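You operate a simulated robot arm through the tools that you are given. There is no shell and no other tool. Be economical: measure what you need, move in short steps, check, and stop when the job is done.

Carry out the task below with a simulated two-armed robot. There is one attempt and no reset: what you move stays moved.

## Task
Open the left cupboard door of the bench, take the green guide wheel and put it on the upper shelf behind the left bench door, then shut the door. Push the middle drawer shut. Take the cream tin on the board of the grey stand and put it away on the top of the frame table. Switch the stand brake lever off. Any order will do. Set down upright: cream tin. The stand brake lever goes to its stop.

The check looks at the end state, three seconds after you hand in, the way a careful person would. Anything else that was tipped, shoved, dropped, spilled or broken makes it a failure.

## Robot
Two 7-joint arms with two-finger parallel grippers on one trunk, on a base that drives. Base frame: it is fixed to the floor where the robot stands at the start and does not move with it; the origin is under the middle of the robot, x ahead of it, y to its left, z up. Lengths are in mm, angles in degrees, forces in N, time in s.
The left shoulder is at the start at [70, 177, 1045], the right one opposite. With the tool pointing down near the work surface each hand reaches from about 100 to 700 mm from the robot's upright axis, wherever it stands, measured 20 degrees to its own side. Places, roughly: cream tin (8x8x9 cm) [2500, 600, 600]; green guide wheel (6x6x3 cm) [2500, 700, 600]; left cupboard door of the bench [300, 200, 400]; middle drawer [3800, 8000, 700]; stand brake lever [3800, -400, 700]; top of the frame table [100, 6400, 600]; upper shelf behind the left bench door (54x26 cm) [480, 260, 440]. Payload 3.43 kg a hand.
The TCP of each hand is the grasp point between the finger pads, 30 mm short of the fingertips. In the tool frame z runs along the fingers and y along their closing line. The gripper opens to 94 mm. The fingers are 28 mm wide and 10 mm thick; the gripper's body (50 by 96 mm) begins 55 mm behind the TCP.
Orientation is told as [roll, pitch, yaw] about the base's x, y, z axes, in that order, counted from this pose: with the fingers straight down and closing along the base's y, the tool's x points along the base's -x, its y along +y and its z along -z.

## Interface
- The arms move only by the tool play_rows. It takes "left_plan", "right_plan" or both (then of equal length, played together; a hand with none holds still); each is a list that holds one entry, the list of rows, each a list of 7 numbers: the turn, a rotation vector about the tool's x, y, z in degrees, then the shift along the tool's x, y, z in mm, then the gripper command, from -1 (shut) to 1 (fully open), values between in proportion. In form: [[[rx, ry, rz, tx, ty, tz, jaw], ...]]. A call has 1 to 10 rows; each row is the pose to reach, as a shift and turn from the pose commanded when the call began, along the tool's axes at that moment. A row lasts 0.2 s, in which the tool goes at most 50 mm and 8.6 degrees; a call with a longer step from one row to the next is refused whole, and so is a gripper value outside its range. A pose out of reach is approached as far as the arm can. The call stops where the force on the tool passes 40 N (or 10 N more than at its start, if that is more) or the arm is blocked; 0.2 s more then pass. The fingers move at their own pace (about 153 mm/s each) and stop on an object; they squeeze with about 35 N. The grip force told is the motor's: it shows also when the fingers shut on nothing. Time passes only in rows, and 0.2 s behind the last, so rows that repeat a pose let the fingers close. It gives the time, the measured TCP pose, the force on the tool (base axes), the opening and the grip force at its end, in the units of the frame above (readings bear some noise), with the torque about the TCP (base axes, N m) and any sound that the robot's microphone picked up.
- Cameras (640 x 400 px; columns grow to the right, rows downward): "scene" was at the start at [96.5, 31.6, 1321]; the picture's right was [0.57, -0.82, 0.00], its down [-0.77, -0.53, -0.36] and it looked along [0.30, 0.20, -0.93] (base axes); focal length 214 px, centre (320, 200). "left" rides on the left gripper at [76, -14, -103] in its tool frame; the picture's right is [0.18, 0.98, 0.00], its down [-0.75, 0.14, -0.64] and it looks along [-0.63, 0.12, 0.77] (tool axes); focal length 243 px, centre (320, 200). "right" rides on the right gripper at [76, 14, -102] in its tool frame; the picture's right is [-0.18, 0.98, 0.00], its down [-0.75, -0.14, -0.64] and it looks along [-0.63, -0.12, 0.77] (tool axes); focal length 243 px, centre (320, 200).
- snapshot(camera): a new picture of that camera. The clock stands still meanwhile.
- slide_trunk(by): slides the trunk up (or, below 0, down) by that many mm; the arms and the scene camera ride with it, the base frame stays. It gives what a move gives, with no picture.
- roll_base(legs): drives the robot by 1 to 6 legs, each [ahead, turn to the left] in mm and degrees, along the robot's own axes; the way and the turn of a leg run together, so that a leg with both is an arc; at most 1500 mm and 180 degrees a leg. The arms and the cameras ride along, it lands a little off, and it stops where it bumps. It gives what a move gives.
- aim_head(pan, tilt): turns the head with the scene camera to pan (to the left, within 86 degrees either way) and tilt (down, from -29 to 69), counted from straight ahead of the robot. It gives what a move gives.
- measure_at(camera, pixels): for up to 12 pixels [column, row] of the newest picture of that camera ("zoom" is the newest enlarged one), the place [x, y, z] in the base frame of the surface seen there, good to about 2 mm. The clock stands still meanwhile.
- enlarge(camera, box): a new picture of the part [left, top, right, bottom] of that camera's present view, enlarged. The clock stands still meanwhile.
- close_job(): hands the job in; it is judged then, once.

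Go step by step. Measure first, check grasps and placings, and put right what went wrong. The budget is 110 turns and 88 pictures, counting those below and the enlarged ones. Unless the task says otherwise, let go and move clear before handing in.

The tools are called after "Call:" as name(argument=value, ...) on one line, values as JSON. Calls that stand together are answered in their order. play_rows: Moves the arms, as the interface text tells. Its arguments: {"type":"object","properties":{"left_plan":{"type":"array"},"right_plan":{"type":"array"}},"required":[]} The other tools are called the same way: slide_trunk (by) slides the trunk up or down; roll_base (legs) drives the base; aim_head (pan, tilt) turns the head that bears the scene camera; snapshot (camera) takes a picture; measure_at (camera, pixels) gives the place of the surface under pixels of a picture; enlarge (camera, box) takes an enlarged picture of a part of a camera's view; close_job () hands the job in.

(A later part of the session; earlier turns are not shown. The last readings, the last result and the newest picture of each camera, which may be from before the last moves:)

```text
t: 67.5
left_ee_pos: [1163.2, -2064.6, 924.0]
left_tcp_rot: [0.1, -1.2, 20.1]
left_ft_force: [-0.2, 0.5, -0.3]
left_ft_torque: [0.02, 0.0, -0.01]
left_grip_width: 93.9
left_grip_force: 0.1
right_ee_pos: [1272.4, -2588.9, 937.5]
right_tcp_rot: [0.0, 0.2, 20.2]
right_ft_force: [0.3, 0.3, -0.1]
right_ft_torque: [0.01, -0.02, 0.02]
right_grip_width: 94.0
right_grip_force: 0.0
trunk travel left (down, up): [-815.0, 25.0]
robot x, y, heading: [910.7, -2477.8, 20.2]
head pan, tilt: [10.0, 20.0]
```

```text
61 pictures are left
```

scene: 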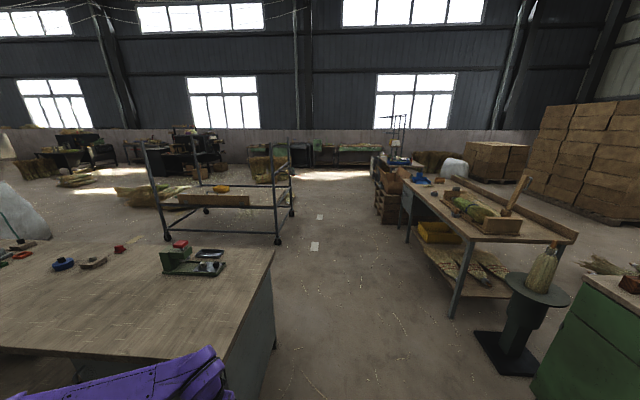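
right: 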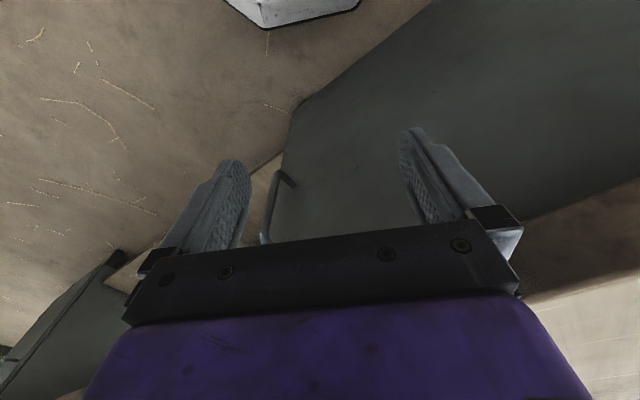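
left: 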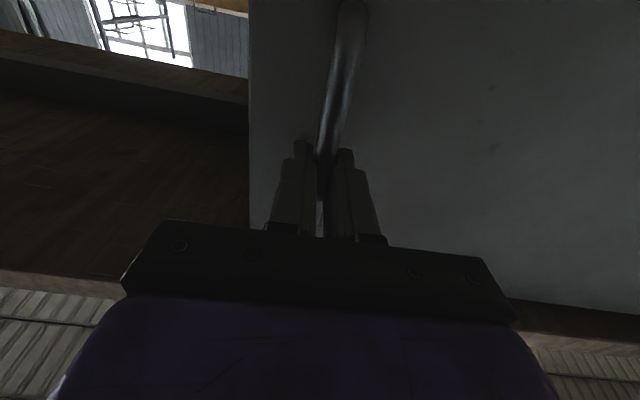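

Good view: stand at (150–295,140–245), open lane at (330,260). Measure corners and zoom on the stand's rear right post.

Call:
measure_at(camera="scene", pixels=[[272, 252], [278, 243], [386, 222], [452, 315], [409, 240], [292, 212], [168, 238], [206, 211], [315, 247]])

Call:
enlarge(camera="scene", box=[240, 130, 320, 250])

```text
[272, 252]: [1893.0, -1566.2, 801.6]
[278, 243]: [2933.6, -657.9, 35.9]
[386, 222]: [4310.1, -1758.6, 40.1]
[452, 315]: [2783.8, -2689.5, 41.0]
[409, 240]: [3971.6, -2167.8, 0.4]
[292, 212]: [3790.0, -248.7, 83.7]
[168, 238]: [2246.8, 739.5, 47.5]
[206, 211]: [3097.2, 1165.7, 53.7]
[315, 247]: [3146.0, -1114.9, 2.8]
```

```text
3.33 times, centred on (280, 190) of scene
```

zoom: 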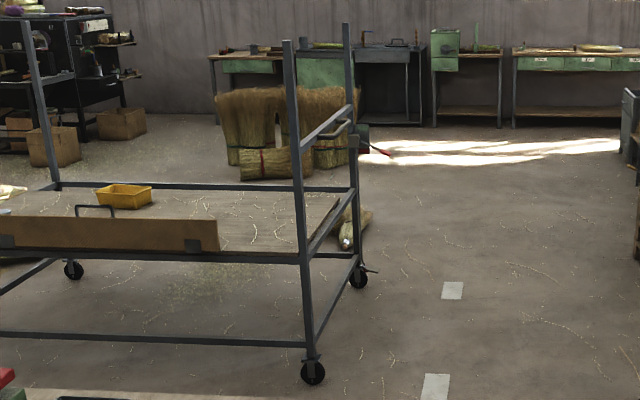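

The stand is parallel to the bench; the brake lever with a red tip sticks out from the RR post at zoom (370,145). Measure and drive nearer.

Call:
measure_at(camera="zoom", pixels=[[385, 153], [376, 150], [368, 145], [362, 130], [353, 145], [352, 180], [330, 135]])

Call:
roll_base(legs=[[1100, 0], [1000, 3]])

Call:
aim_head(pan=45, tilt=30)

Call:
snapshot(camera="scene")

```text
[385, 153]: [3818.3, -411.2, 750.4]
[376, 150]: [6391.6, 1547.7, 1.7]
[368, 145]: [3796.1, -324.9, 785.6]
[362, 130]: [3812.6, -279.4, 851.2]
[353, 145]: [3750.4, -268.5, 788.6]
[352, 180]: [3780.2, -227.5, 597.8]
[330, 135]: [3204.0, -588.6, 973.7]
```

```text
t: 77.9
left_ee_pos: [3127.6, -1351.2, 924.6]
left_tcp_rot: [0.1, -1.1, 20.7]
left_ft_force: [-0.3, 1.1, 0.3]
left_ft_torque: [0.01, -0.01, 0.0]
left_grip_width: 94.2
left_grip_force: 0.1
right_ee_pos: [3241.5, -1875.6, 937.1]
right_tcp_rot: [0.0, 0.2, 20.7]
right_ft_force: [0.0, -0.1, -0.7]
right_ft_torque: [0.03, 0.04, -0.02]
right_grip_width: 93.8
right_grip_force: 0.1
trunk travel left (down, up): [-815.0, 25.0]
robot x, y, heading: [2880.1, -1765.2, 20.7]
head pan, tilt: [10.0, 20.0]
```

```text
t: 78.9
left_ee_pos: [3128.5, -1353.4, 924.1]
left_tcp_rot: [0.1, -1.2, 20.7]
left_ft_force: [-0.1, -0.4, 0.4]
left_ft_torque: [0.01, 0.01, -0.01]
left_grip_width: 94.2
left_grip_force: 0.0
right_ee_pos: [3241.4, -1875.8, 936.1]
right_tcp_rot: [0.0, 0.2, 20.8]
right_ft_force: [0.2, 0.1, -1.3]
right_ft_torque: [0.01, 0.0, 0.0]
right_grip_width: 94.2
right_grip_force: 0.0
trunk travel left (down, up): [-815.0, 25.0]
robot x, y, heading: [2878.9, -1765.9, 20.7]
head pan, tilt: [45.0, 30.0]
```

```text
59 pictures are left
```

scene: 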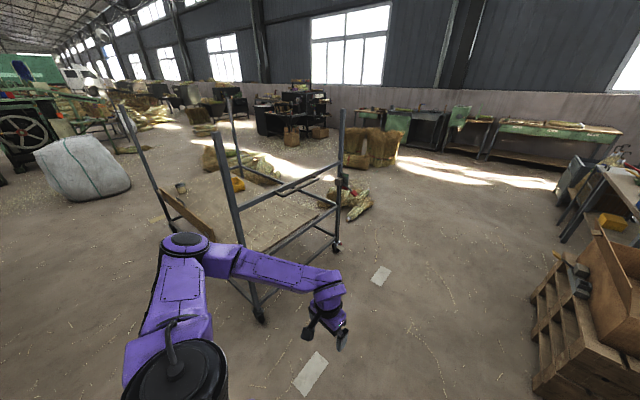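

Lever is around (343,180). Enlarge to see its mounting and labels.

Call:
enlarge(camera="scene", box=[320, 155, 370, 205])

Call:
measure_at(camera="zoom", pixels=[[320, 200], [340, 230], [350, 240], [300, 180], [330, 150], [280, 200], [360, 260]])

```text
8.00 times, centred on (345, 180) of scene
```

zoom: 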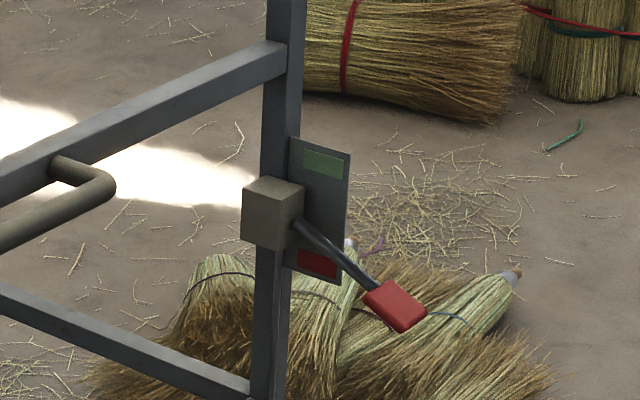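

```text
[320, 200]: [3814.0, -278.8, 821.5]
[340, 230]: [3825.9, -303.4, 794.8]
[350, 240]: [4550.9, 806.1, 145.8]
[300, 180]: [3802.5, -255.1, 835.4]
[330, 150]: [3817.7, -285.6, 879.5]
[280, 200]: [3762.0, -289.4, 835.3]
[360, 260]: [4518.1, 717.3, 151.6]
```

Plate shows green on top, red at the bottom; lever is down at red (brake on), so "off" is up to green. I'll move to stand face-on to it with the left hand side clear of the stand.

Call:
roll_base(legs=[[0, 30.7], [932, 0], [0, -25]])

Call:
slide_trunk(by=-300)

Call:
aim_head(pan=33, tilt=20)

Call:
snapshot(camera="scene")

```text
t: 86.5
left_ee_pos: [3647.0, -601.2, 923.8]
left_tcp_rot: [0.1, -0.9, 27.3]
left_ft_force: [0.5, 0.1, 0.4]
left_ft_torque: [-0.02, -0.01, -0.01]
left_grip_width: 94.2
left_grip_force: 0.1
right_ee_pos: [3819.7, -1108.4, 936.5]
right_tcp_rot: [0.1, 0.2, 27.4]
right_ft_force: [-0.3, -0.2, -0.1]
right_ft_torque: [-0.02, -0.02, -0.02]
right_grip_width: 94.0
right_grip_force: 0.0
trunk travel left (down, up): [-815.0, 25.0]
robot x, y, heading: [3448.8, -1041.6, 27.5]
head pan, tilt: [45.0, 30.0]
```

```text
t: 89.1
left_ee_pos: [3636.9, -597.6, 690.6]
left_tcp_rot: [2.5, -1.3, 28.1]
left_ft_force: [0.5, -0.8, -0.6]
left_ft_torque: [0.08, 0.05, -0.02]
left_grip_width: 94.0
left_grip_force: 0.0
right_ee_pos: [3837.9, -1225.6, 674.5]
right_tcp_rot: [-6.9, -0.5, 6.8]
right_ft_force: [-0.5, 1.2, -1.0]
right_ft_torque: [-0.21, 0.06, -0.13]
right_grip_width: 94.1
right_grip_force: 0.0
trunk travel left (down, up): [-547.0, 293.0]
robot x, y, heading: [3422.6, -883.4, 23.7]
head pan, tilt: [45.0, 30.0]
stopped: the arm was blocked; the commanded pose is now the measured one
```

```text
t: 89.8
left_ee_pos: [3618.8, -521.3, 646.8]
left_tcp_rot: [9.7, 4.6, 42.2]
left_ft_force: [2.5, 1.7, 1.4]
left_ft_torque: [-0.11, 0.13, 0.02]
left_grip_width: 93.8
left_grip_force: 0.2
right_ee_pos: [3832.1, -1191.7, 587.9]
right_tcp_rot: [-4.6, 12.8, 30.9]
right_ft_force: [3.2, -1.2, -1.5]
right_ft_torque: [0.08, 0.2, 0.01]
right_grip_width: 94.1
right_grip_force: 0.0
trunk travel left (down, up): [-547.0, 293.0]
robot x, y, heading: [3371.5, -906.3, 32.2]
head pan, tilt: [33.0, 20.0]
```

```text
57 pictures are left
```

scene: 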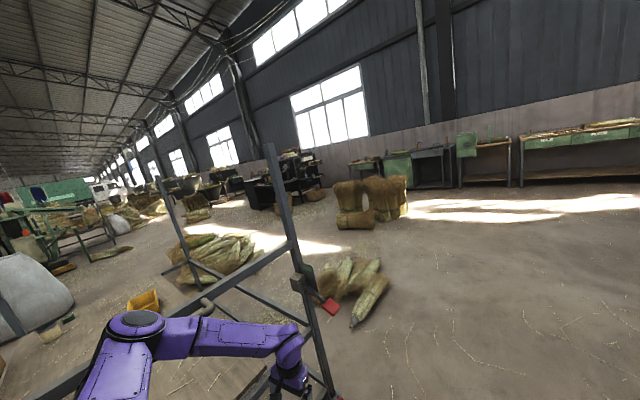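

Something caught: the left elbow came down on the stand's end rail and the robot got tilted. Raise the trunk back right away.

Call:
slide_trunk(by=150)

Call:
snapshot(camera="scene")

```text
t: 90.1
left_ee_pos: [3595.3, -498.5, 625.7]
left_tcp_rot: [8.0, 6.5, 39.3]
left_ft_force: [-3.6, -21.8, -8.8]
left_ft_torque: [1.83, -0.26, -0.4]
left_grip_width: 93.8
left_grip_force: 0.0
right_ee_pos: [3787.7, -1254.7, 600.4]
right_tcp_rot: [-17.1, 15.1, 17.1]
right_ft_force: [-7.1, 4.3, 0.7]
right_ft_torque: [-0.28, -0.47, 0.18]
right_grip_width: 94.2
right_grip_force: 0.0
trunk travel left (down, up): [-551.0, 289.0]
robot x, y, heading: [3400.4, -892.9, 24.6]
head pan, tilt: [33.0, 20.0]
stopped: the arm was blocked; the commanded pose is now the measured one
```

```text
56 pictures are left
```

scene: 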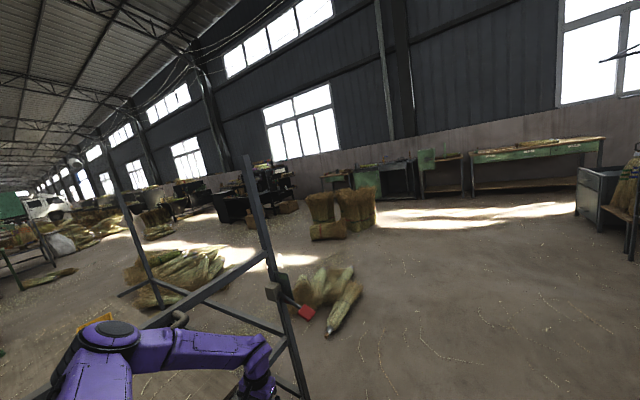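

The robot is leaning right, propped on its left elbow over the rail. Try raising the trunk again in small steps.

Call:
slide_trunk(by=60)

Call:
slide_trunk(by=60)

```text
t: 90.5
left_ee_pos: [3572.8, -501.1, 543.5]
left_tcp_rot: [3.9, 16.3, 30.7]
left_ft_force: [7.5, 10.2, -1.4]
left_ft_torque: [-0.81, 0.53, 0.21]
left_grip_width: 94.1
left_grip_force: 0.0
right_ee_pos: [3741.6, -1208.4, 627.9]
right_tcp_rot: [-30.1, 21.7, 5.8]
right_ft_force: [-0.6, 2.3, 0.2]
right_ft_torque: [-0.13, -0.01, 0.04]
right_grip_width: 93.9
right_grip_force: 0.1
trunk travel left (down, up): [-551.0, 289.0]
robot x, y, heading: [3453.7, -874.2, 14.2]
head pan, tilt: [33.0, 20.0]
stopped: the arm was blocked; the commanded pose is now the measured one
```

```text
t: 90.8
left_ee_pos: [3536.2, -481.3, 495.7]
left_tcp_rot: [3.2, 18.0, 28.9]
left_ft_force: [2.5, -2.4, -1.4]
left_ft_torque: [0.11, 0.19, -0.08]
left_grip_width: 94.3
left_grip_force: 0.0
right_ee_pos: [3727.7, -1129.2, 650.6]
right_tcp_rot: [-37.2, 22.7, -1.2]
right_ft_force: [0.7, -0.1, -0.5]
right_ft_torque: [0.04, -0.01, -0.02]
right_grip_width: 94.1
right_grip_force: 0.1
trunk travel left (down, up): [-551.0, 289.0]
robot x, y, heading: [3482.0, -867.9, 9.4]
head pan, tilt: [33.0, 20.0]
stopped: the arm was blocked; the commanded pose is now the measured one
```

The robot keeps tipping (left hand dropping, right rolling −37°). Take a look at the situation.

Call:
snapshot(camera="scene")

Call:
snapshot(camera="right")

```text
55 pictures are left
```

scene: 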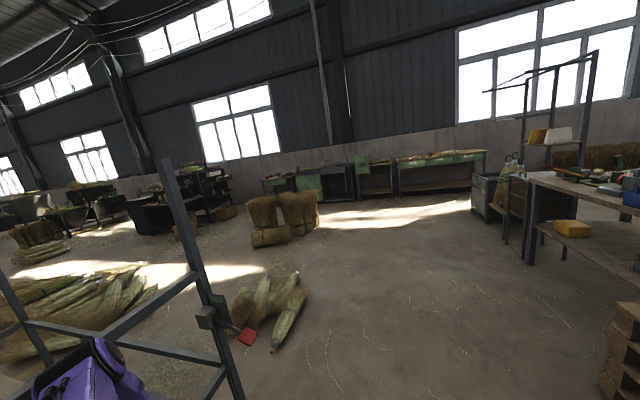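

```text
54 pictures are left
```

right: 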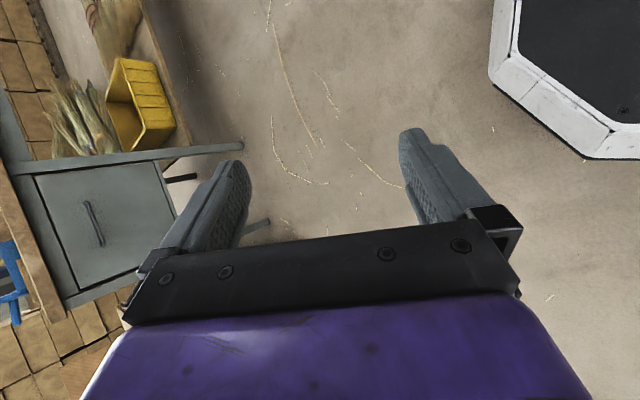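

I'll measure the stand's points to see whether it has moved, and the robot base in the right picture.

Call:
measure_at(camera="scene", pixels=[[205, 320], [246, 336], [165, 165], [195, 275], [120, 330], [20, 320], [60, 360], [100, 350], [220, 390], [280, 300]])

Call:
measure_at(camera="right", pixels=[[500, 20], [495, 80], [590, 150], [560, 60], [620, 150], [400, 50], [620, 300], [160, 300]])

```text
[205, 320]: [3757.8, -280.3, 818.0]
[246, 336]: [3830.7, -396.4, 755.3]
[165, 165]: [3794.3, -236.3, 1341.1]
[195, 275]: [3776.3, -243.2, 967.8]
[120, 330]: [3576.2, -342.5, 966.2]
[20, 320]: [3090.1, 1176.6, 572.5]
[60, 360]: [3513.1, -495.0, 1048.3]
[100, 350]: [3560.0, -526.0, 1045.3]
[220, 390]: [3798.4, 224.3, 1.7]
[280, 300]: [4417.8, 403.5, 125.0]
```

```text
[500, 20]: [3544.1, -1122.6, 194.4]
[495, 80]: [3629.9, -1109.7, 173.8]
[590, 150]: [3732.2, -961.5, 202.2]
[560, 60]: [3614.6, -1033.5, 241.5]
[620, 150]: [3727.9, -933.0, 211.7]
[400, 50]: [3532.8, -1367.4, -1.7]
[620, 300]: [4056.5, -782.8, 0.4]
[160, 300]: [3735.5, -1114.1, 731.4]
```

The stand is in place (rail z 966, lever unchanged). Check whether the robot is settling with a short null move.

Call:
play_rows(left_plan=[[[0, 0, 0, 0, 0, 0, 1], [0, 0, 0, 0, 0, 0, 1], [0, 0, 0, 0, 0, 0, 1]]])

Call:
snapshot(camera="scene")

```text
t: 91.1
left_ee_pos: [3526.6, -504.4, 438.1]
left_tcp_rot: [1.1, 18.8, 30.8]
left_ft_force: [5.9, 1.7, 0.6]
left_ft_torque: [-0.12, 0.43, -0.02]
left_grip_width: 93.9
left_grip_force: 0.1
right_ee_pos: [3676.9, -1064.5, 669.6]
right_tcp_rot: [-42.6, 28.1, -4.9]
right_ft_force: [-0.2, 0.6, -0.4]
right_ft_torque: [-0.02, 0.01, 0.0]
right_grip_width: 94.1
right_grip_force: 0.0
trunk travel left (down, up): [-551.0, 289.0]
robot x, y, heading: [3476.3, -866.9, 8.7]
head pan, tilt: [33.0, 20.0]
stopped in row 1 (left hand): the arm was blocked; the commanded pose is now the measured one
```

```text
53 pictures are left
```

scene: 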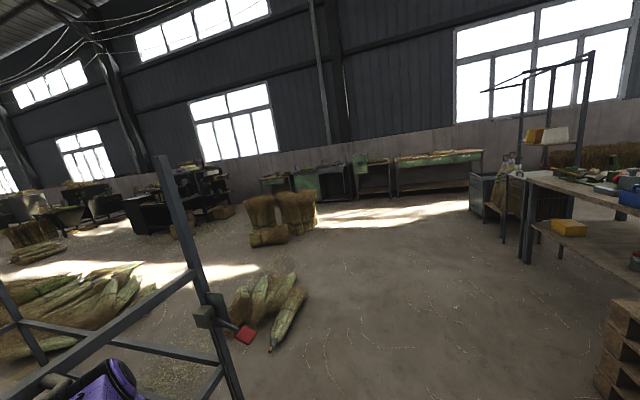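

Robot body is steady; the left arm seems pressed against the rail. Turn the base right to swing the left arm away from the stand.

Call:
roll_base(legs=[[0, -40]])

Call:
snapshot(camera="scene")

```text
t: 91.9
left_ee_pos: [3487.2, -531.6, 339.4]
left_tcp_rot: [-15.0, 31.5, 28.4]
left_ft_force: [0.2, -0.2, 1.4]
left_ft_torque: [0.11, -0.03, -0.03]
left_grip_width: 94.2
left_grip_force: 0.0
right_ee_pos: [3654.7, -916.7, 676.9]
right_tcp_rot: [-56.0, 23.7, -10.8]
right_ft_force: [0.1, 0.0, 0.5]
right_ft_torque: [0.06, -0.02, 0.0]
right_grip_width: 94.1
right_grip_force: 0.2
trunk travel left (down, up): [-551.0, 289.0]
robot x, y, heading: [3476.6, -870.6, 9.0]
head pan, tilt: [33.0, 20.0]
stopped in leg 1: the robot was blocked; the commanded pose is now the measured one
```

```text
52 pictures are left
```

scene: 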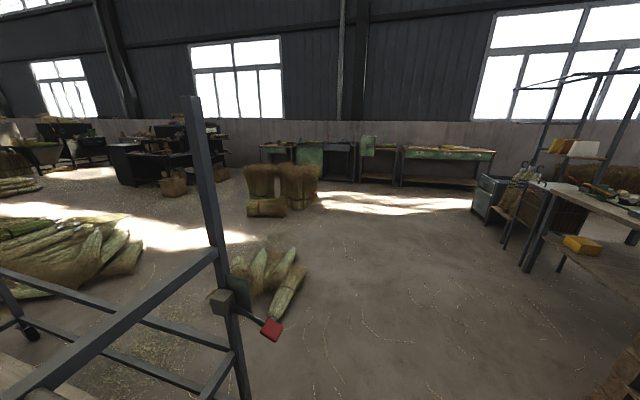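

The view looks level again—the robot came back upright. Check stability with a null move.

Call:
play_rows(left_plan=[[[0, 0, 0, 0, 0, 0, 0], [0, 0, 0, 0, 0, 0, -1], [0, 0, 0, 0, 0, 0, -1]]])

Call:
snapshot(camera="left")

Call:
aim_head(pan=60, tilt=50)

Call:
snapshot(camera="scene")

```text
t: 92.7
left_ee_pos: [3530.1, -535.0, 346.6]
left_tcp_rot: [-17.7, 27.8, 28.9]
left_ft_force: [-13.9, -1.7, -1.9]
left_ft_torque: [0.07, -0.83, 0.41]
left_grip_width: 0.0
left_grip_force: 33.0
right_ee_pos: [3651.1, -920.0, 682.6]
right_tcp_rot: [-55.7, 23.7, -11.2]
right_ft_force: [-2.0, 0.3, 1.8]
right_ft_torque: [0.09, -0.13, 0.21]
right_grip_width: 94.0
right_grip_force: 0.0
trunk travel left (down, up): [-551.0, 289.0]
robot x, y, heading: [3474.1, -875.5, 8.9]
head pan, tilt: [33.0, 20.0]
```

```text
51 pictures are left
```

left: 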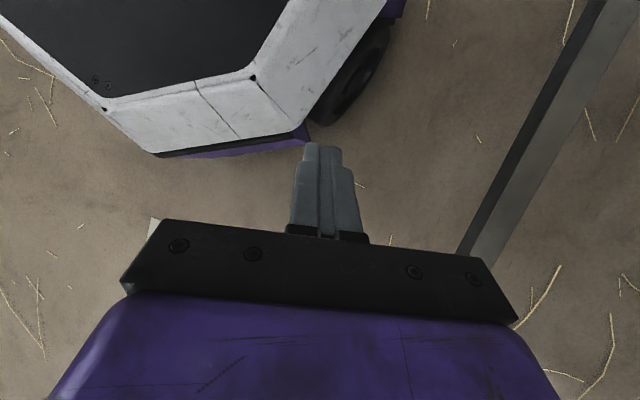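

```text
t: 93.6
left_ee_pos: [3524.1, -531.5, 346.0]
left_tcp_rot: [-17.0, 28.4, 29.1]
left_ft_force: [-0.1, 0.3, 0.0]
left_ft_torque: [0.0, 0.01, 0.0]
left_grip_width: 0.0
left_grip_force: 33.2
right_ee_pos: [3653.9, -919.8, 681.8]
right_tcp_rot: [-56.0, 23.6, -11.2]
right_ft_force: [0.3, 0.5, 0.7]
right_ft_torque: [0.02, 0.01, -0.02]
right_grip_width: 94.2
right_grip_force: 0.2
trunk travel left (down, up): [-551.0, 289.0]
robot x, y, heading: [3474.5, -870.9, 8.9]
head pan, tilt: [60.0, 50.0]
```

```text
50 pictures are left
```

scene: 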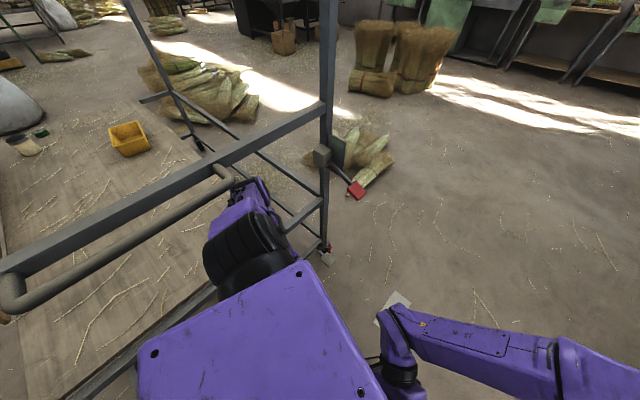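

All stable: tin (25,145), wheel (40,132) still upright. The left arm hangs outside the end handle; turn right in small steps to get clear.

Call:
roll_base(legs=[[0, -15]])

Call:
snapshot(camera="scene")

```text
t: 94.4
left_ee_pos: [3513.4, -529.8, 346.7]
left_tcp_rot: [-15.3, 30.2, 26.5]
left_ft_force: [-0.1, -0.1, 0.2]
left_ft_torque: [-0.01, 0.0, -0.03]
left_grip_width: 0.0
left_grip_force: 33.0
right_ee_pos: [3651.8, -926.9, 682.9]
right_tcp_rot: [-55.9, 23.6, -13.4]
right_ft_force: [-0.6, -0.5, 0.4]
right_ft_torque: [0.03, 0.0, 0.02]
right_grip_width: 94.2
right_grip_force: 0.2
trunk travel left (down, up): [-551.0, 289.0]
robot x, y, heading: [3475.1, -873.8, 7.0]
head pan, tilt: [60.0, 50.0]
stopped in leg 1: the robot was blocked; the commanded pose is now the measured one
```

```text
49 pictures are left
```

scene: 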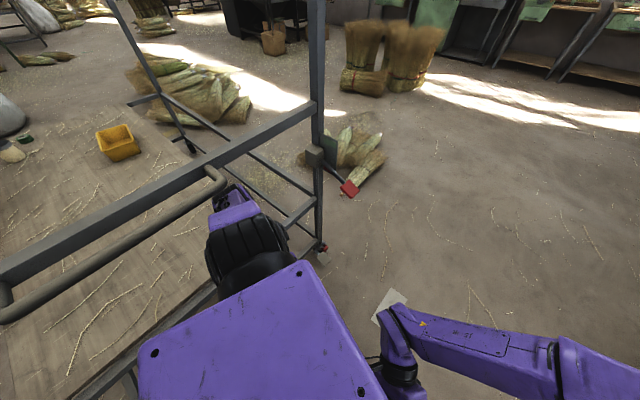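

Blocked after 2°. Look closely at the arm near the tube handle.

Call:
enlarge(camera="scene", box=[180, 140, 340, 280])

Call:
measure_at(camera="zoom", pixels=[[150, 165], [100, 190], [180, 180], [240, 220], [240, 270], [300, 330], [200, 260], [310, 260], [60, 170], [120, 230]])

```text
2.86 times, centred on (260, 210) of scene
```

zoom: 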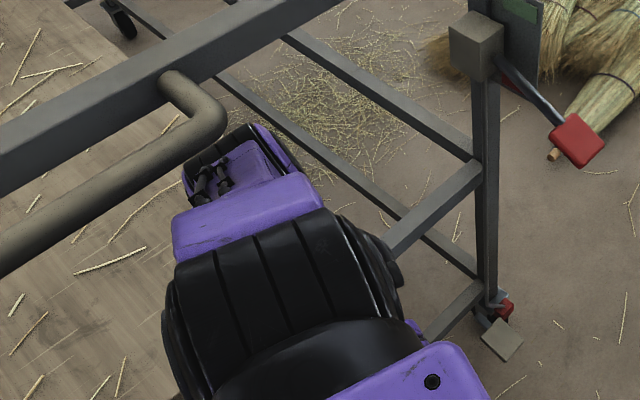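

```text
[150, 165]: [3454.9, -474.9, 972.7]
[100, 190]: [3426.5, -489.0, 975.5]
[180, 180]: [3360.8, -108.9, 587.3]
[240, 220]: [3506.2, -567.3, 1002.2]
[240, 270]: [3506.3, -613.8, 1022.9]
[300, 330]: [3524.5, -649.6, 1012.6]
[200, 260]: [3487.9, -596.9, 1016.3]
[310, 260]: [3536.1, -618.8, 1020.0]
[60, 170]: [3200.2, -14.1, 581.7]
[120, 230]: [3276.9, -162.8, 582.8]
```

The upper arm dips under the tube handle, elbow likely beneath the end rail. Straighten the arm by moving the hand forward and down, in short gentle steps.

Call:
play_rows(left_plan=[[[0, 0, 0, -22, -11, 9, -1], [0, 0, 0, -44, -22, 18, -1], [0, 0, 0, -66, -32, 27, -1], [0, 0, 0, -88, -43, 36, -1], [0, 0, 0, -110, -53, 44, -1]]])

Call:
enlarge(camera="scene", box=[160, 130, 360, 280])

```text
t: 95.6
left_ee_pos: [3544.9, -525.9, 325.0]
left_tcp_rot: [-13.5, 29.5, 27.4]
left_ft_force: [0.5, 0.2, 0.1]
left_ft_torque: [0.02, 0.01, -0.04]
left_grip_width: 0.1
left_grip_force: 32.9
left hand out of reach, approached as far as the arm can: row 1, 2, 3, 4, 5
right_ee_pos: [3651.1, -927.2, 682.8]
right_tcp_rot: [-55.9, 23.5, -13.4]
right_ft_force: [0.2, -1.5, -0.4]
right_ft_torque: [0.01, -0.04, -0.02]
right_grip_width: 93.8
right_grip_force: 0.0
trunk travel left (down, up): [-551.0, 289.0]
robot x, y, heading: [3476.2, -873.8, 7.1]
head pan, tilt: [60.0, 50.0]
```

```text
2.67 times, centred on (260, 205) of scene
```

zoom: 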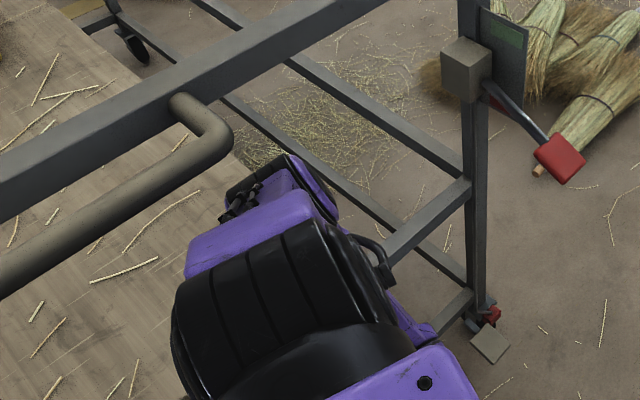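

The arm is now clear of the tube end. Try turning right again.

Call:
roll_base(legs=[[0, -20]])

Call:
snapshot(camera="scene")

```text
t: 97.1
left_ee_pos: [3660.5, -571.8, 325.2]
left_tcp_rot: [-13.6, 29.5, 7.0]
left_ft_force: [0.4, 0.8, 0.1]
left_ft_torque: [0.0, -0.01, -0.01]
left_grip_width: 0.2
left_grip_force: 33.3
right_ee_pos: [3621.5, -984.3, 681.7]
right_tcp_rot: [-55.9, 23.6, -33.7]
right_ft_force: [0.2, 0.3, 0.7]
right_ft_torque: [-0.02, -0.01, 0.0]
right_grip_width: 94.0
right_grip_force: 0.2
trunk travel left (down, up): [-551.0, 289.0]
robot x, y, heading: [3473.3, -870.7, -13.1]
head pan, tilt: [60.0, 50.0]
```

```text
46 pictures are left
```

scene: 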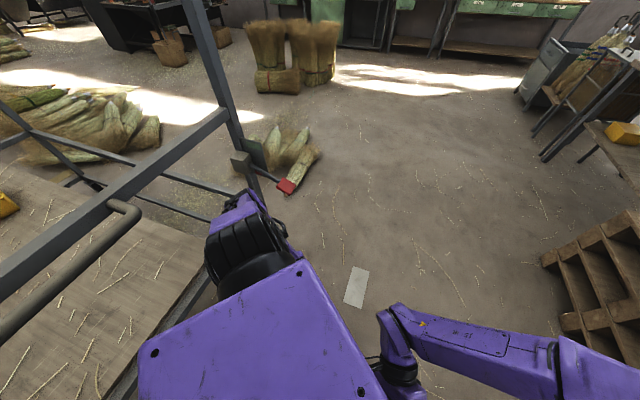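

Free. Turn fully away and drive clear of the stand.

Call:
roll_base(legs=[[0, -50], [350, 0]])

Call:
slide_trunk(by=289)

Call:
aim_head(pan=80, tilt=25)

Call:
snapshot(camera="scene")

```text
t: 101.7
left_ee_pos: [3976.5, -1144.1, 325.1]
left_tcp_rot: [-13.6, 29.5, -43.9]
left_ft_force: [0.0, 0.1, -0.4]
left_ft_torque: [0.0, -0.02, 0.01]
left_grip_width: 0.1
left_grip_force: 32.4
right_ee_pos: [3632.2, -1371.5, 682.1]
right_tcp_rot: [-55.9, 23.5, -84.7]
right_ft_force: [0.4, 0.1, -0.3]
right_ft_torque: [0.03, 0.04, -0.02]
right_grip_width: 94.0
right_grip_force: 0.0
trunk travel left (down, up): [-551.0, 289.0]
robot x, y, heading: [3625.9, -1189.4, -64.2]
head pan, tilt: [60.0, 50.0]
```

```text
t: 104.6
left_ee_pos: [3977.1, -1143.2, 613.2]
left_tcp_rot: [-13.5, 29.5, -44.0]
left_ft_force: [-0.3, 0.0, 0.2]
left_ft_torque: [0.0, 0.01, -0.03]
left_grip_width: 0.1
left_grip_force: 33.3
right_ee_pos: [3632.1, -1372.1, 971.6]
right_tcp_rot: [-55.9, 23.6, -84.7]
right_ft_force: [0.2, 0.2, 1.2]
right_ft_torque: [0.01, 0.01, -0.03]
right_grip_width: 94.0
right_grip_force: 0.1
trunk travel left (down, up): [-840.0, 0.0]
robot x, y, heading: [3623.4, -1189.2, -64.4]
head pan, tilt: [60.0, 50.0]
```

```text
t: 105.5
left_ee_pos: [3977.1, -1143.0, 612.9]
left_tcp_rot: [-13.6, 29.6, -43.9]
left_ft_force: [0.0, 0.5, 0.7]
left_ft_torque: [0.0, 0.02, -0.01]
left_grip_width: 0.2
left_grip_force: 32.7
right_ee_pos: [3631.0, -1371.0, 971.1]
right_tcp_rot: [-55.9, 23.6, -84.8]
right_ft_force: [0.2, 0.6, 0.1]
right_ft_torque: [0.02, 0.0, 0.02]
right_grip_width: 94.0
right_grip_force: 0.1
trunk travel left (down, up): [-840.0, 0.0]
robot x, y, heading: [3624.2, -1190.6, -64.2]
head pan, tilt: [80.0, 25.0]
```

```text
45 pictures are left
```

scene: 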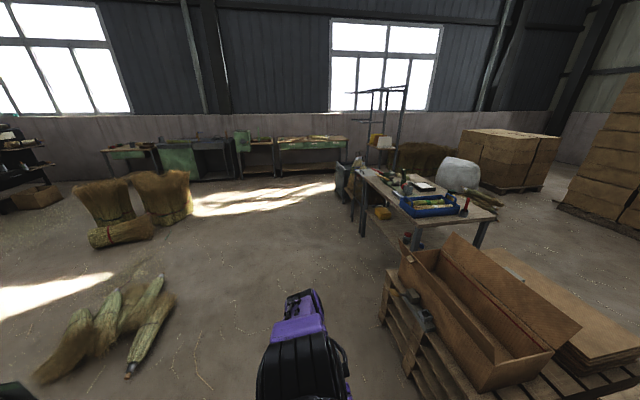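

Clear of the stand and upright. Reset both hands to neutral downward poses.

Call:
play_rows(left_plan=[[[-1.9, -2.7, 2.4, -4, -20, -32, 0], [-3.8, -5.4, 4.8, -8, -40, -63, 0], [-5.6, -8.1, 7.1, -13, -59, -95, 0], [-7.5, -10.8, 9.5, -17, -79, -126, 0], [-9.4, -13.5, 11.9, -21, -99, -158, 0], [-11.3, -16.3, 14.3, -25, -119, -190, 0], [-13.2, -19, 16.7, -29, -139, -221, 0], [-15, -21.7, 19, -34, -158, -253, 0], [-16.9, -24.4, 21.4, -38, -178, -284, 0], [-18.8, -27.1, 23.8, -42, -198, -316, 0]]], right_plan=[[[-5, -3.1, -0.7, -22, -12, 4, 1], [-10, -6.2, -1.4, -45, -24, 9, 1], [-15, -9.3, -2.2, -67, -36, 13, 1], [-20, -12.4, -2.9, -89, -48, 17, 1], [-25.1, -15.5, -3.6, -111, -60, 21, 1], [-30.1, -18.7, -4.3, -134, -71, 26, 1], [-35.1, -21.8, -5, -156, -83, 30, 1], [-40.2, -24.9, -5.8, -178, -95, 34, 1], [-45.2, -28, -6.5, -201, -107, 39, 1], [-50.2, -31.1, -7.2, -223, -119, 43, 1]]])

```text
t: 107.7
left_ee_pos: [4043.8, -1375.6, 902.6]
left_tcp_rot: [0.6, -0.3, -64.7]
left_ft_force: [-0.2, 0.5, 0.4]
left_ft_torque: [0.02, -0.03, -0.03]
left_grip_width: 46.9
left_grip_force: 0.1
right_ee_pos: [3548.5, -1615.4, 950.9]
right_tcp_rot: [0.1, -0.1, -64.1]
right_ft_force: [0.9, -0.3, 0.1]
right_ft_torque: [-0.01, 0.01, -0.02]
right_grip_width: 94.1
right_grip_force: 0.0
trunk travel left (down, up): [-840.0, 0.0]
robot x, y, heading: [3624.7, -1185.2, -64.6]
head pan, tilt: [80.0, 25.0]
```

Hands are neutral. Now approach the lever face-on from beyond the stand's end: go to about (3968,−1027), heading 116.5.

Call:
roll_base(legs=[[0, 89.3], [378, 0], [0, 91.8]])

Call:
aim_head(pan=-10, tilt=35)

Call:
snapshot(camera="scene")

```text
t: 117.8
left_ee_pos: [3547.5, -852.4, 901.8]
left_tcp_rot: [0.4, -0.4, 117.3]
left_ft_force: [-0.4, 0.6, -0.2]
left_ft_torque: [-0.02, 0.02, -0.01]
left_grip_width: 47.1
left_grip_force: 0.0
right_ee_pos: [4031.6, -596.2, 951.4]
right_tcp_rot: [-0.1, -0.1, 118.0]
right_ft_force: [0.1, 0.0, 0.1]
right_ft_torque: [0.01, -0.01, 0.05]
right_grip_width: 94.0
right_grip_force: 0.0
trunk travel left (down, up): [-840.0, 0.0]
robot x, y, heading: [3970.8, -1028.2, 117.7]
head pan, tilt: [80.0, 25.0]
```

```text
t: 119.5
left_ee_pos: [3546.2, -853.8, 901.9]
left_tcp_rot: [0.4, -0.3, 117.4]
left_ft_force: [-0.1, -0.8, 0.4]
left_ft_torque: [-0.05, -0.01, -0.01]
left_grip_width: 46.9
left_grip_force: 0.1
right_ee_pos: [4031.3, -595.8, 948.8]
right_tcp_rot: [-0.1, 0.0, 118.0]
right_ft_force: [-0.7, -0.4, 0.1]
right_ft_torque: [0.0, 0.01, 0.03]
right_grip_width: 94.0
right_grip_force: 0.1
trunk travel left (down, up): [-840.0, 0.0]
robot x, y, heading: [3973.4, -1022.4, 117.6]
head pan, tilt: [-10.0, 35.0]
```

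```text
44 pictures are left
```

scene: 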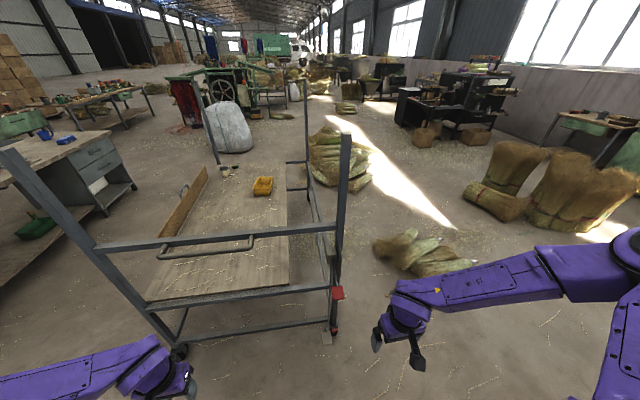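

Lever knob at (337,293). Zoom and measure it.

Call:
enlarge(camera="scene", box=[305, 240, 375, 320])

Call:
measure_at(camera="scene", pixels=[[333, 292], [337, 293], [341, 293], [337, 289], [337, 297], [336, 283]])

```text
5.00 times, centred on (340, 280) of scene
```

zoom: 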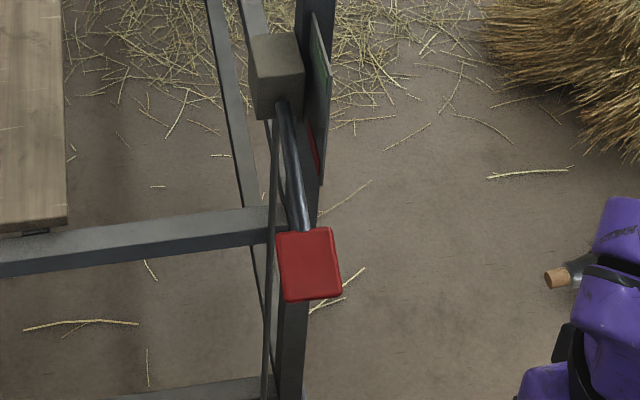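

```text
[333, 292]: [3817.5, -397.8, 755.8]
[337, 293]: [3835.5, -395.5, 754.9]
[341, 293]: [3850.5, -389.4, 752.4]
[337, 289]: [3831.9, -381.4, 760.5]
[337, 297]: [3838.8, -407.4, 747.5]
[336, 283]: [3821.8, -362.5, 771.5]
```

Knob is ~38 mm wide, centre near (3834,−396,745). Lower the trunk and bring the right hand horizontal in front of it.

Call:
slide_trunk(by=-350)

Call:
play_rows(right_plan=[[[0, -8.5, 0, -17, 8, -14, 1], [0, -17, 0, -34, 17, -28, 1], [0, -25.5, 0, -50, 25, -43, 1], [0, -34, 0, -67, 34, -57, 1], [0, -42.5, 0, -84, 42, -71, 1], [0, -51, 0, -101, 50, -85, 1], [0, -59.5, 0, -118, 59, -99, 1], [0, -68, 0, -134, 67, -114, 1], [0, -76.5, 0, -151, 76, -128, 1], [0, -85, 0, -168, 84, -142, 1]]])

Call:
snapshot(camera="right")

```text
t: 122.9
left_ee_pos: [3545.8, -853.0, 551.2]
left_tcp_rot: [0.5, -0.4, 117.3]
left_ft_force: [-0.2, 0.0, 0.5]
left_ft_torque: [-0.02, 0.03, 0.0]
left_grip_width: 47.1
left_grip_force: 0.1
right_ee_pos: [4030.7, -595.4, 600.4]
right_tcp_rot: [0.0, 0.0, 118.0]
right_ft_force: [-0.6, 0.0, 0.2]
right_ft_torque: [0.0, 0.0, 0.0]
right_grip_width: 94.2
right_grip_force: 0.1
trunk travel left (down, up): [-490.0, 350.0]
robot x, y, heading: [3969.4, -1025.7, 117.7]
head pan, tilt: [-10.0, 35.0]
```

```text
t: 125.1
left_ee_pos: [3544.7, -853.4, 549.6]
left_tcp_rot: [0.3, -0.4, 117.3]
left_ft_force: [0.0, 0.1, 0.5]
left_ft_torque: [0.0, 0.03, -0.02]
left_grip_width: 46.8
left_grip_force: 0.0
right_ee_pos: [3877.3, -486.0, 740.1]
right_tcp_rot: [-0.4, -85.1, 118.4]
right_ft_force: [0.2, 0.2, 0.1]
right_ft_torque: [0.03, -0.04, -0.01]
right_grip_width: 93.9
right_grip_force: 0.2
trunk travel left (down, up): [-490.0, 350.0]
robot x, y, heading: [3970.3, -1026.6, 117.8]
head pan, tilt: [-10.0, 35.0]
```

```text
42 pictures are left
```

right: 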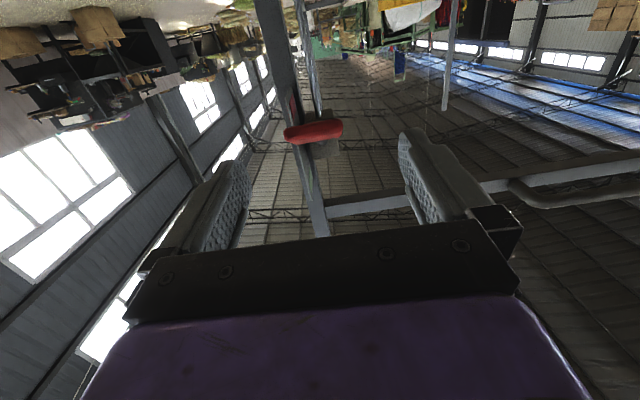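

The knob sits between the fingers at (313,132). Advance 98 mm, close, check.

Call:
measure_at(camera="right", pixels=[[290, 135], [313, 132], [338, 128], [313, 125]])

Call:
play_rows(right_plan=[[[0, -2, 0, 0, 0, 33, 1], [0, -4, 0, 0, 0, 66, 1], [0, -5, 0, -4, 0, 98, 1], [0, -5, 0, -4, 0, 98, -1], [0, -5, 0, -4, 0, 98, -1], [0, -5, 0, -4, 0, 98, -1]]])

Call:
snapshot(camera="right")

```text
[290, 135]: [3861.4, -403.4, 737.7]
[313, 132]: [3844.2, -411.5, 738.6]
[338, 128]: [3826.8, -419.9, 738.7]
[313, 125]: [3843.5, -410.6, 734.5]
```

```text
t: 126.5
left_ee_pos: [3548.8, -851.5, 552.6]
left_tcp_rot: [0.6, -0.5, 117.4]
left_ft_force: [-0.7, 0.4, 0.4]
left_ft_torque: [0.01, 0.02, -0.02]
left_grip_width: 47.0
left_grip_force: 0.1
right_ee_pos: [3838.4, -398.7, 739.4]
right_tcp_rot: [117.8, -89.7, -0.4]
right_ft_force: [32.5, 18.2, 3.7]
right_ft_torque: [-0.23, 0.04, -0.41]
right_grip_width: 53.6
right_grip_force: 45.4
trunk travel left (down, up): [-490.0, 350.0]
robot x, y, heading: [3970.6, -1026.0, 117.4]
head pan, tilt: [-10.0, 35.0]
```

```text
41 pictures are left
```

right: 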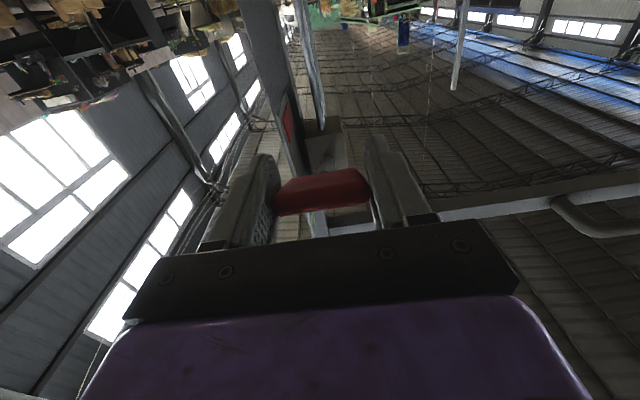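

Only the image-right finger bears on the knob (53.6 mm, side force 37 N). Shift ~8 mm toward that side to centre.

Call:
play_rows(right_plan=[[[0, 0, 0, 0, 4, 0, -0.5], [0, 0, 0, 0, 8, 0, -0.5], [0, 0, 0, 0, 8, 0, -1], [0, 0, 0, 0, 8, 0, -1]]])

```text
t: 126.9
left_ee_pos: [3546.1, -852.3, 551.5]
left_tcp_rot: [0.4, -0.3, 117.3]
left_ft_force: [-0.1, 0.3, 0.5]
left_ft_torque: [-0.02, -0.02, 0.0]
left_grip_width: 46.8
left_grip_force: 0.0
right_ee_pos: [3838.4, -397.8, 739.6]
right_tcp_rot: [176.4, -89.9, -59.8]
right_ft_force: [17.7, 3.7, 0.1]
right_ft_torque: [-0.12, 0.47, -0.62]
right_grip_width: 53.6
right_grip_force: 45.3
trunk travel left (down, up): [-490.0, 350.0]
robot x, y, heading: [3970.5, -1024.6, 117.5]
head pan, tilt: [-10.0, 35.0]
stopped in row 1 (right hand): the force on the tool passed its limit at 50 N (the readings are from after the stop); the commanded pose is now the measured one
```

Grip is on both sides (knob ~50 mm). Now lift the lever along its arc, turning the hand with it.

Call:
play_rows(right_plan=[[[0, 6, 0, -13, 0, -7, -1], [0, 12, 0, -27.6, 0, -13, -1], [0, 18, 0, -42.4, 0, -17, -1], [0, 24, 0, -57.6, 0, -19, -1], [0, 30, 0, -73, 0, -20, -1], [0, 36, 0, -88.4, 0, -19, -1], [0, 42, 0, -103.6, 0, -17, -1], [0, 48, 0, -118.4, 0, -13, -1], [0, 54, 0, -132.8, 0, -7, -1], [0, 60, 0, -146, 0, 0, -1]]])

Call:
enlarge(camera="scene", box=[280, 190, 400, 310])

```text
t: 128.9
left_ee_pos: [3545.6, -852.0, 551.0]
left_tcp_rot: [0.4, -0.2, 117.4]
left_ft_force: [0.0, -1.2, -0.3]
left_ft_torque: [0.01, -0.05, -0.01]
left_grip_width: 47.0
left_grip_force: 0.0
right_ee_pos: [3842.0, -404.4, 869.5]
right_tcp_rot: [2.1, -34.9, 115.7]
right_ft_force: [11.0, 7.7, -16.3]
right_ft_torque: [0.7, -0.33, -0.59]
right_grip_width: 53.0
right_grip_force: 44.5
trunk travel left (down, up): [-490.0, 350.0]
robot x, y, heading: [3970.8, -1025.8, 117.7]
head pan, tilt: [-10.0, 35.0]
stopped in row 10 (right hand): the force on the tool passed its limit at 52 N (the readings are from after the stop); the commanded pose is now the measured one
```

```text
3.33 times, centred on (340, 250) of scene
```

zoom: 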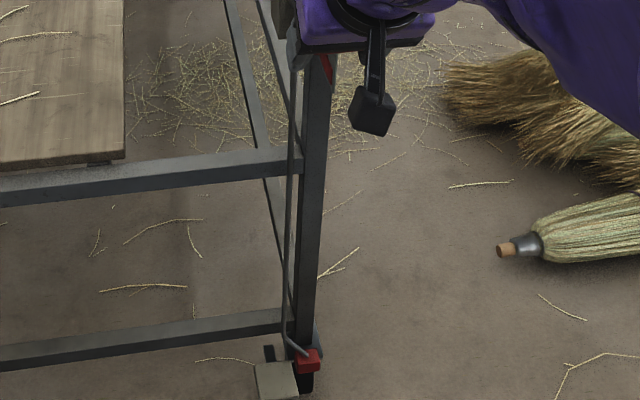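

The lever went up ~130 mm and met resistance. Press a bit more to confirm the stop, then release and back off.

Call:
play_rows(right_plan=[[[0, 2, 0, -6, 0, 3, -1], [0, 4, 0, -12, 0, 6, -1], [0, 5, 0, -18, 0, 9, -1]]])

Call:
play_rows(right_plan=[[[0, 0, 0, 0, 0, 0, 1], [0, 0, 0, 0, 0, 0, 1], [0, 0, 0, 0, 0, -40, 1], [0, 0, 0, 0, 0, -80, 1], [0, 0, 0, 0, 0, -120, 1]]])

Call:
enlarge(camera="scene", box=[280, 190, 400, 310])

```text
t: 129.8
left_ee_pos: [3547.4, -850.5, 550.3]
left_tcp_rot: [0.6, -0.2, 117.3]
left_ft_force: [0.5, 0.5, -0.3]
left_ft_torque: [0.03, 0.04, 0.03]
left_grip_width: 47.1
left_grip_force: 0.0
right_ee_pos: [3832.2, -385.6, 870.2]
right_tcp_rot: [2.0, -29.9, 116.1]
right_ft_force: [19.2, 10.6, -28.0]
right_ft_torque: [1.03, 0.58, 0.53]
right_grip_width: 53.8
right_grip_force: 45.2
trunk travel left (down, up): [-490.0, 350.0]
robot x, y, heading: [3971.3, -1024.9, 117.5]
head pan, tilt: [-10.0, 35.0]
```

```text
t: 130.9
left_ee_pos: [3547.6, -852.6, 552.7]
left_tcp_rot: [0.5, -0.5, 117.3]
left_ft_force: [0.4, 0.3, 0.2]
left_ft_torque: [0.0, 0.03, 0.03]
left_grip_width: 47.2
left_grip_force: 0.1
right_ee_pos: [3863.7, -441.5, 977.1]
right_tcp_rot: [2.3, -30.4, 116.1]
right_ft_force: [0.5, 0.6, -0.4]
right_ft_torque: [-0.02, 0.07, 0.09]
right_grip_width: 94.1
right_grip_force: 0.0
trunk travel left (down, up): [-490.0, 350.0]
robot x, y, heading: [3969.9, -1028.9, 117.5]
head pan, tilt: [-10.0, 35.0]
```

```text
3.33 times, centred on (340, 250) of scene
```

zoom: 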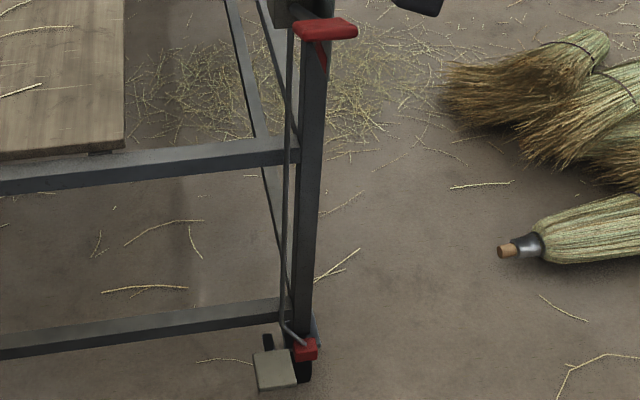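

The knob is raised at zoom (325,28). Measure its height, then retract the right hand to neutral.

Call:
measure_at(camera="zoom", pixels=[[310, 28], [325, 28], [320, 10], [340, 30]])

Call:
play_rows(right_plan=[[[0, 7, 0, 10, -10, -20, 1], [0, 14, 0, 20, -20, -40, 1], [0, 21, 0, 30, -30, -60, 1], [0, 30, 0, 40, -45, -80, 1]]])

Call:
slide_trunk(by=300)

```text
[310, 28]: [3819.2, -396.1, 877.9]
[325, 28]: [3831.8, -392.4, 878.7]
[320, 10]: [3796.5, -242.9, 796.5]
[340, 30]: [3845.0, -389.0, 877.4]
```

```text
refused: row 4 steps farther than a row can; nothing moved
```

```text
t: 133.9
left_ee_pos: [3546.2, -853.4, 851.1]
left_tcp_rot: [0.4, -0.4, 117.4]
left_ft_force: [-0.3, -0.1, 0.3]
left_ft_torque: [0.0, 0.0, 0.01]
left_grip_width: 47.1
left_grip_force: 0.1
right_ee_pos: [3861.6, -441.9, 1277.1]
right_tcp_rot: [1.8, -30.2, 116.3]
right_ft_force: [0.6, 0.5, 0.5]
right_ft_torque: [0.0, -0.02, 0.0]
right_grip_width: 93.8
right_grip_force: 0.0
trunk travel left (down, up): [-790.0, 50.0]
robot x, y, heading: [3973.3, -1026.7, 117.8]
head pan, tilt: [-10.0, 35.0]
```

Lever is up at z 878, symmetric about its pivot – at its stop. Retract the right hand back then down.

Call:
play_rows(right_plan=[[[0, 3, 0, 38, -15, -22, 1], [0, 6, 0, 76, -30, -44, 1], [0, 9, 0, 114, -45, -66, 1], [0, 12, 0, 152, -60, -88, 1], [0, 15, 0, 190, -76, -110, 1], [0, 18, 0, 210, -76, -75, 1], [0, 21, 0, 230, -76, -41, 1], [0, 24, 0, 250, -76, -6, 1], [0, 27, 0, 270, -76, 28, 1], [0, 30, 0, 290, -76, 63, 1]]])

Call:
aim_head(pan=20, tilt=25)

Call:
snapshot(camera="scene")

```text
t: 136.2
left_ee_pos: [3545.5, -853.2, 850.4]
left_tcp_rot: [0.4, -0.4, 117.3]
left_ft_force: [-0.1, -0.2, 0.9]
left_ft_torque: [0.0, 0.0, 0.03]
left_grip_width: 47.0
left_grip_force: 0.0
right_ee_pos: [4024.5, -600.1, 1073.1]
right_tcp_rot: [1.5, -0.2, 117.3]
right_ft_force: [0.0, 0.0, 0.0]
right_ft_torque: [-0.02, 0.0, 0.04]
right_grip_width: 94.2
right_grip_force: 0.1
trunk travel left (down, up): [-790.0, 50.0]
robot x, y, heading: [3970.2, -1025.2, 117.7]
head pan, tilt: [-10.0, 35.0]
```

```text
t: 137.1
left_ee_pos: [3546.2, -853.4, 851.3]
left_tcp_rot: [0.3, -0.4, 117.3]
left_ft_force: [-0.2, 0.4, -0.3]
left_ft_torque: [-0.05, 0.02, 0.0]
left_grip_width: 47.0
left_grip_force: 0.1
right_ee_pos: [4026.3, -600.9, 1073.0]
right_tcp_rot: [1.6, -0.3, 117.2]
right_ft_force: [-0.5, 0.5, 1.2]
right_ft_torque: [-0.01, 0.0, 0.02]
right_grip_width: 94.1
right_grip_force: 0.0
trunk travel left (down, up): [-790.0, 50.0]
robot x, y, heading: [3972.1, -1027.5, 117.3]
head pan, tilt: [20.0, 25.0]
```

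```text
38 pictures are left
```

scene: 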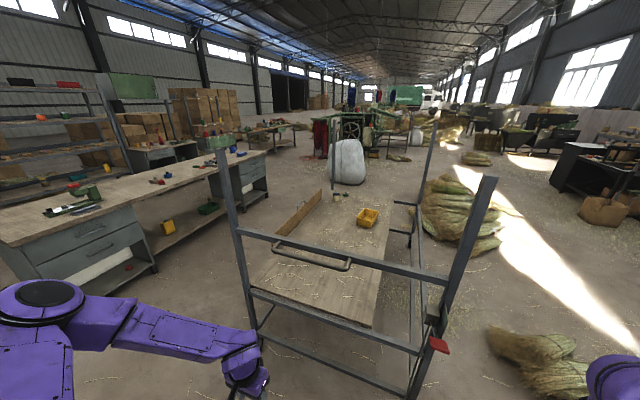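

Measure tin, wheel and stand's front panel from here.

Call:
enlarge(camera="scene", box=[300, 170, 400, 240])

Call:
measure_at(camera="zoom", pixels=[[228, 155], [228, 180], [275, 150], [285, 170], [150, 140], [205, 100], [60, 300], [390, 290]])

```text
5.71 times, centred on (350, 205) of scene
```

zoom: 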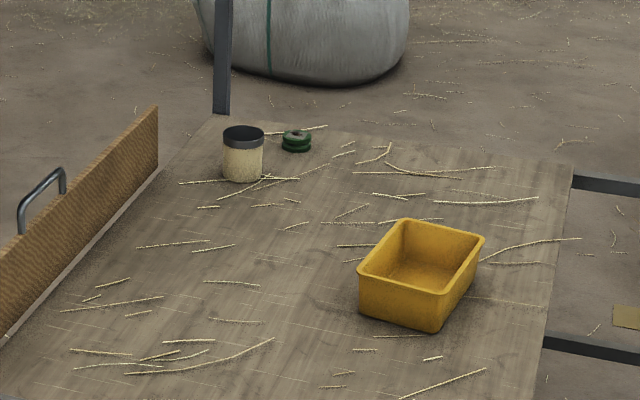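

```text
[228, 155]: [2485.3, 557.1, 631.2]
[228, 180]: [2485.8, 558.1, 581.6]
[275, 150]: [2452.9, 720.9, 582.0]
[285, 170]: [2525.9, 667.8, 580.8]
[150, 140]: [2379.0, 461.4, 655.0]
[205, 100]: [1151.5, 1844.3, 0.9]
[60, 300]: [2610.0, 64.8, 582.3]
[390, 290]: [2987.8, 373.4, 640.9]
```

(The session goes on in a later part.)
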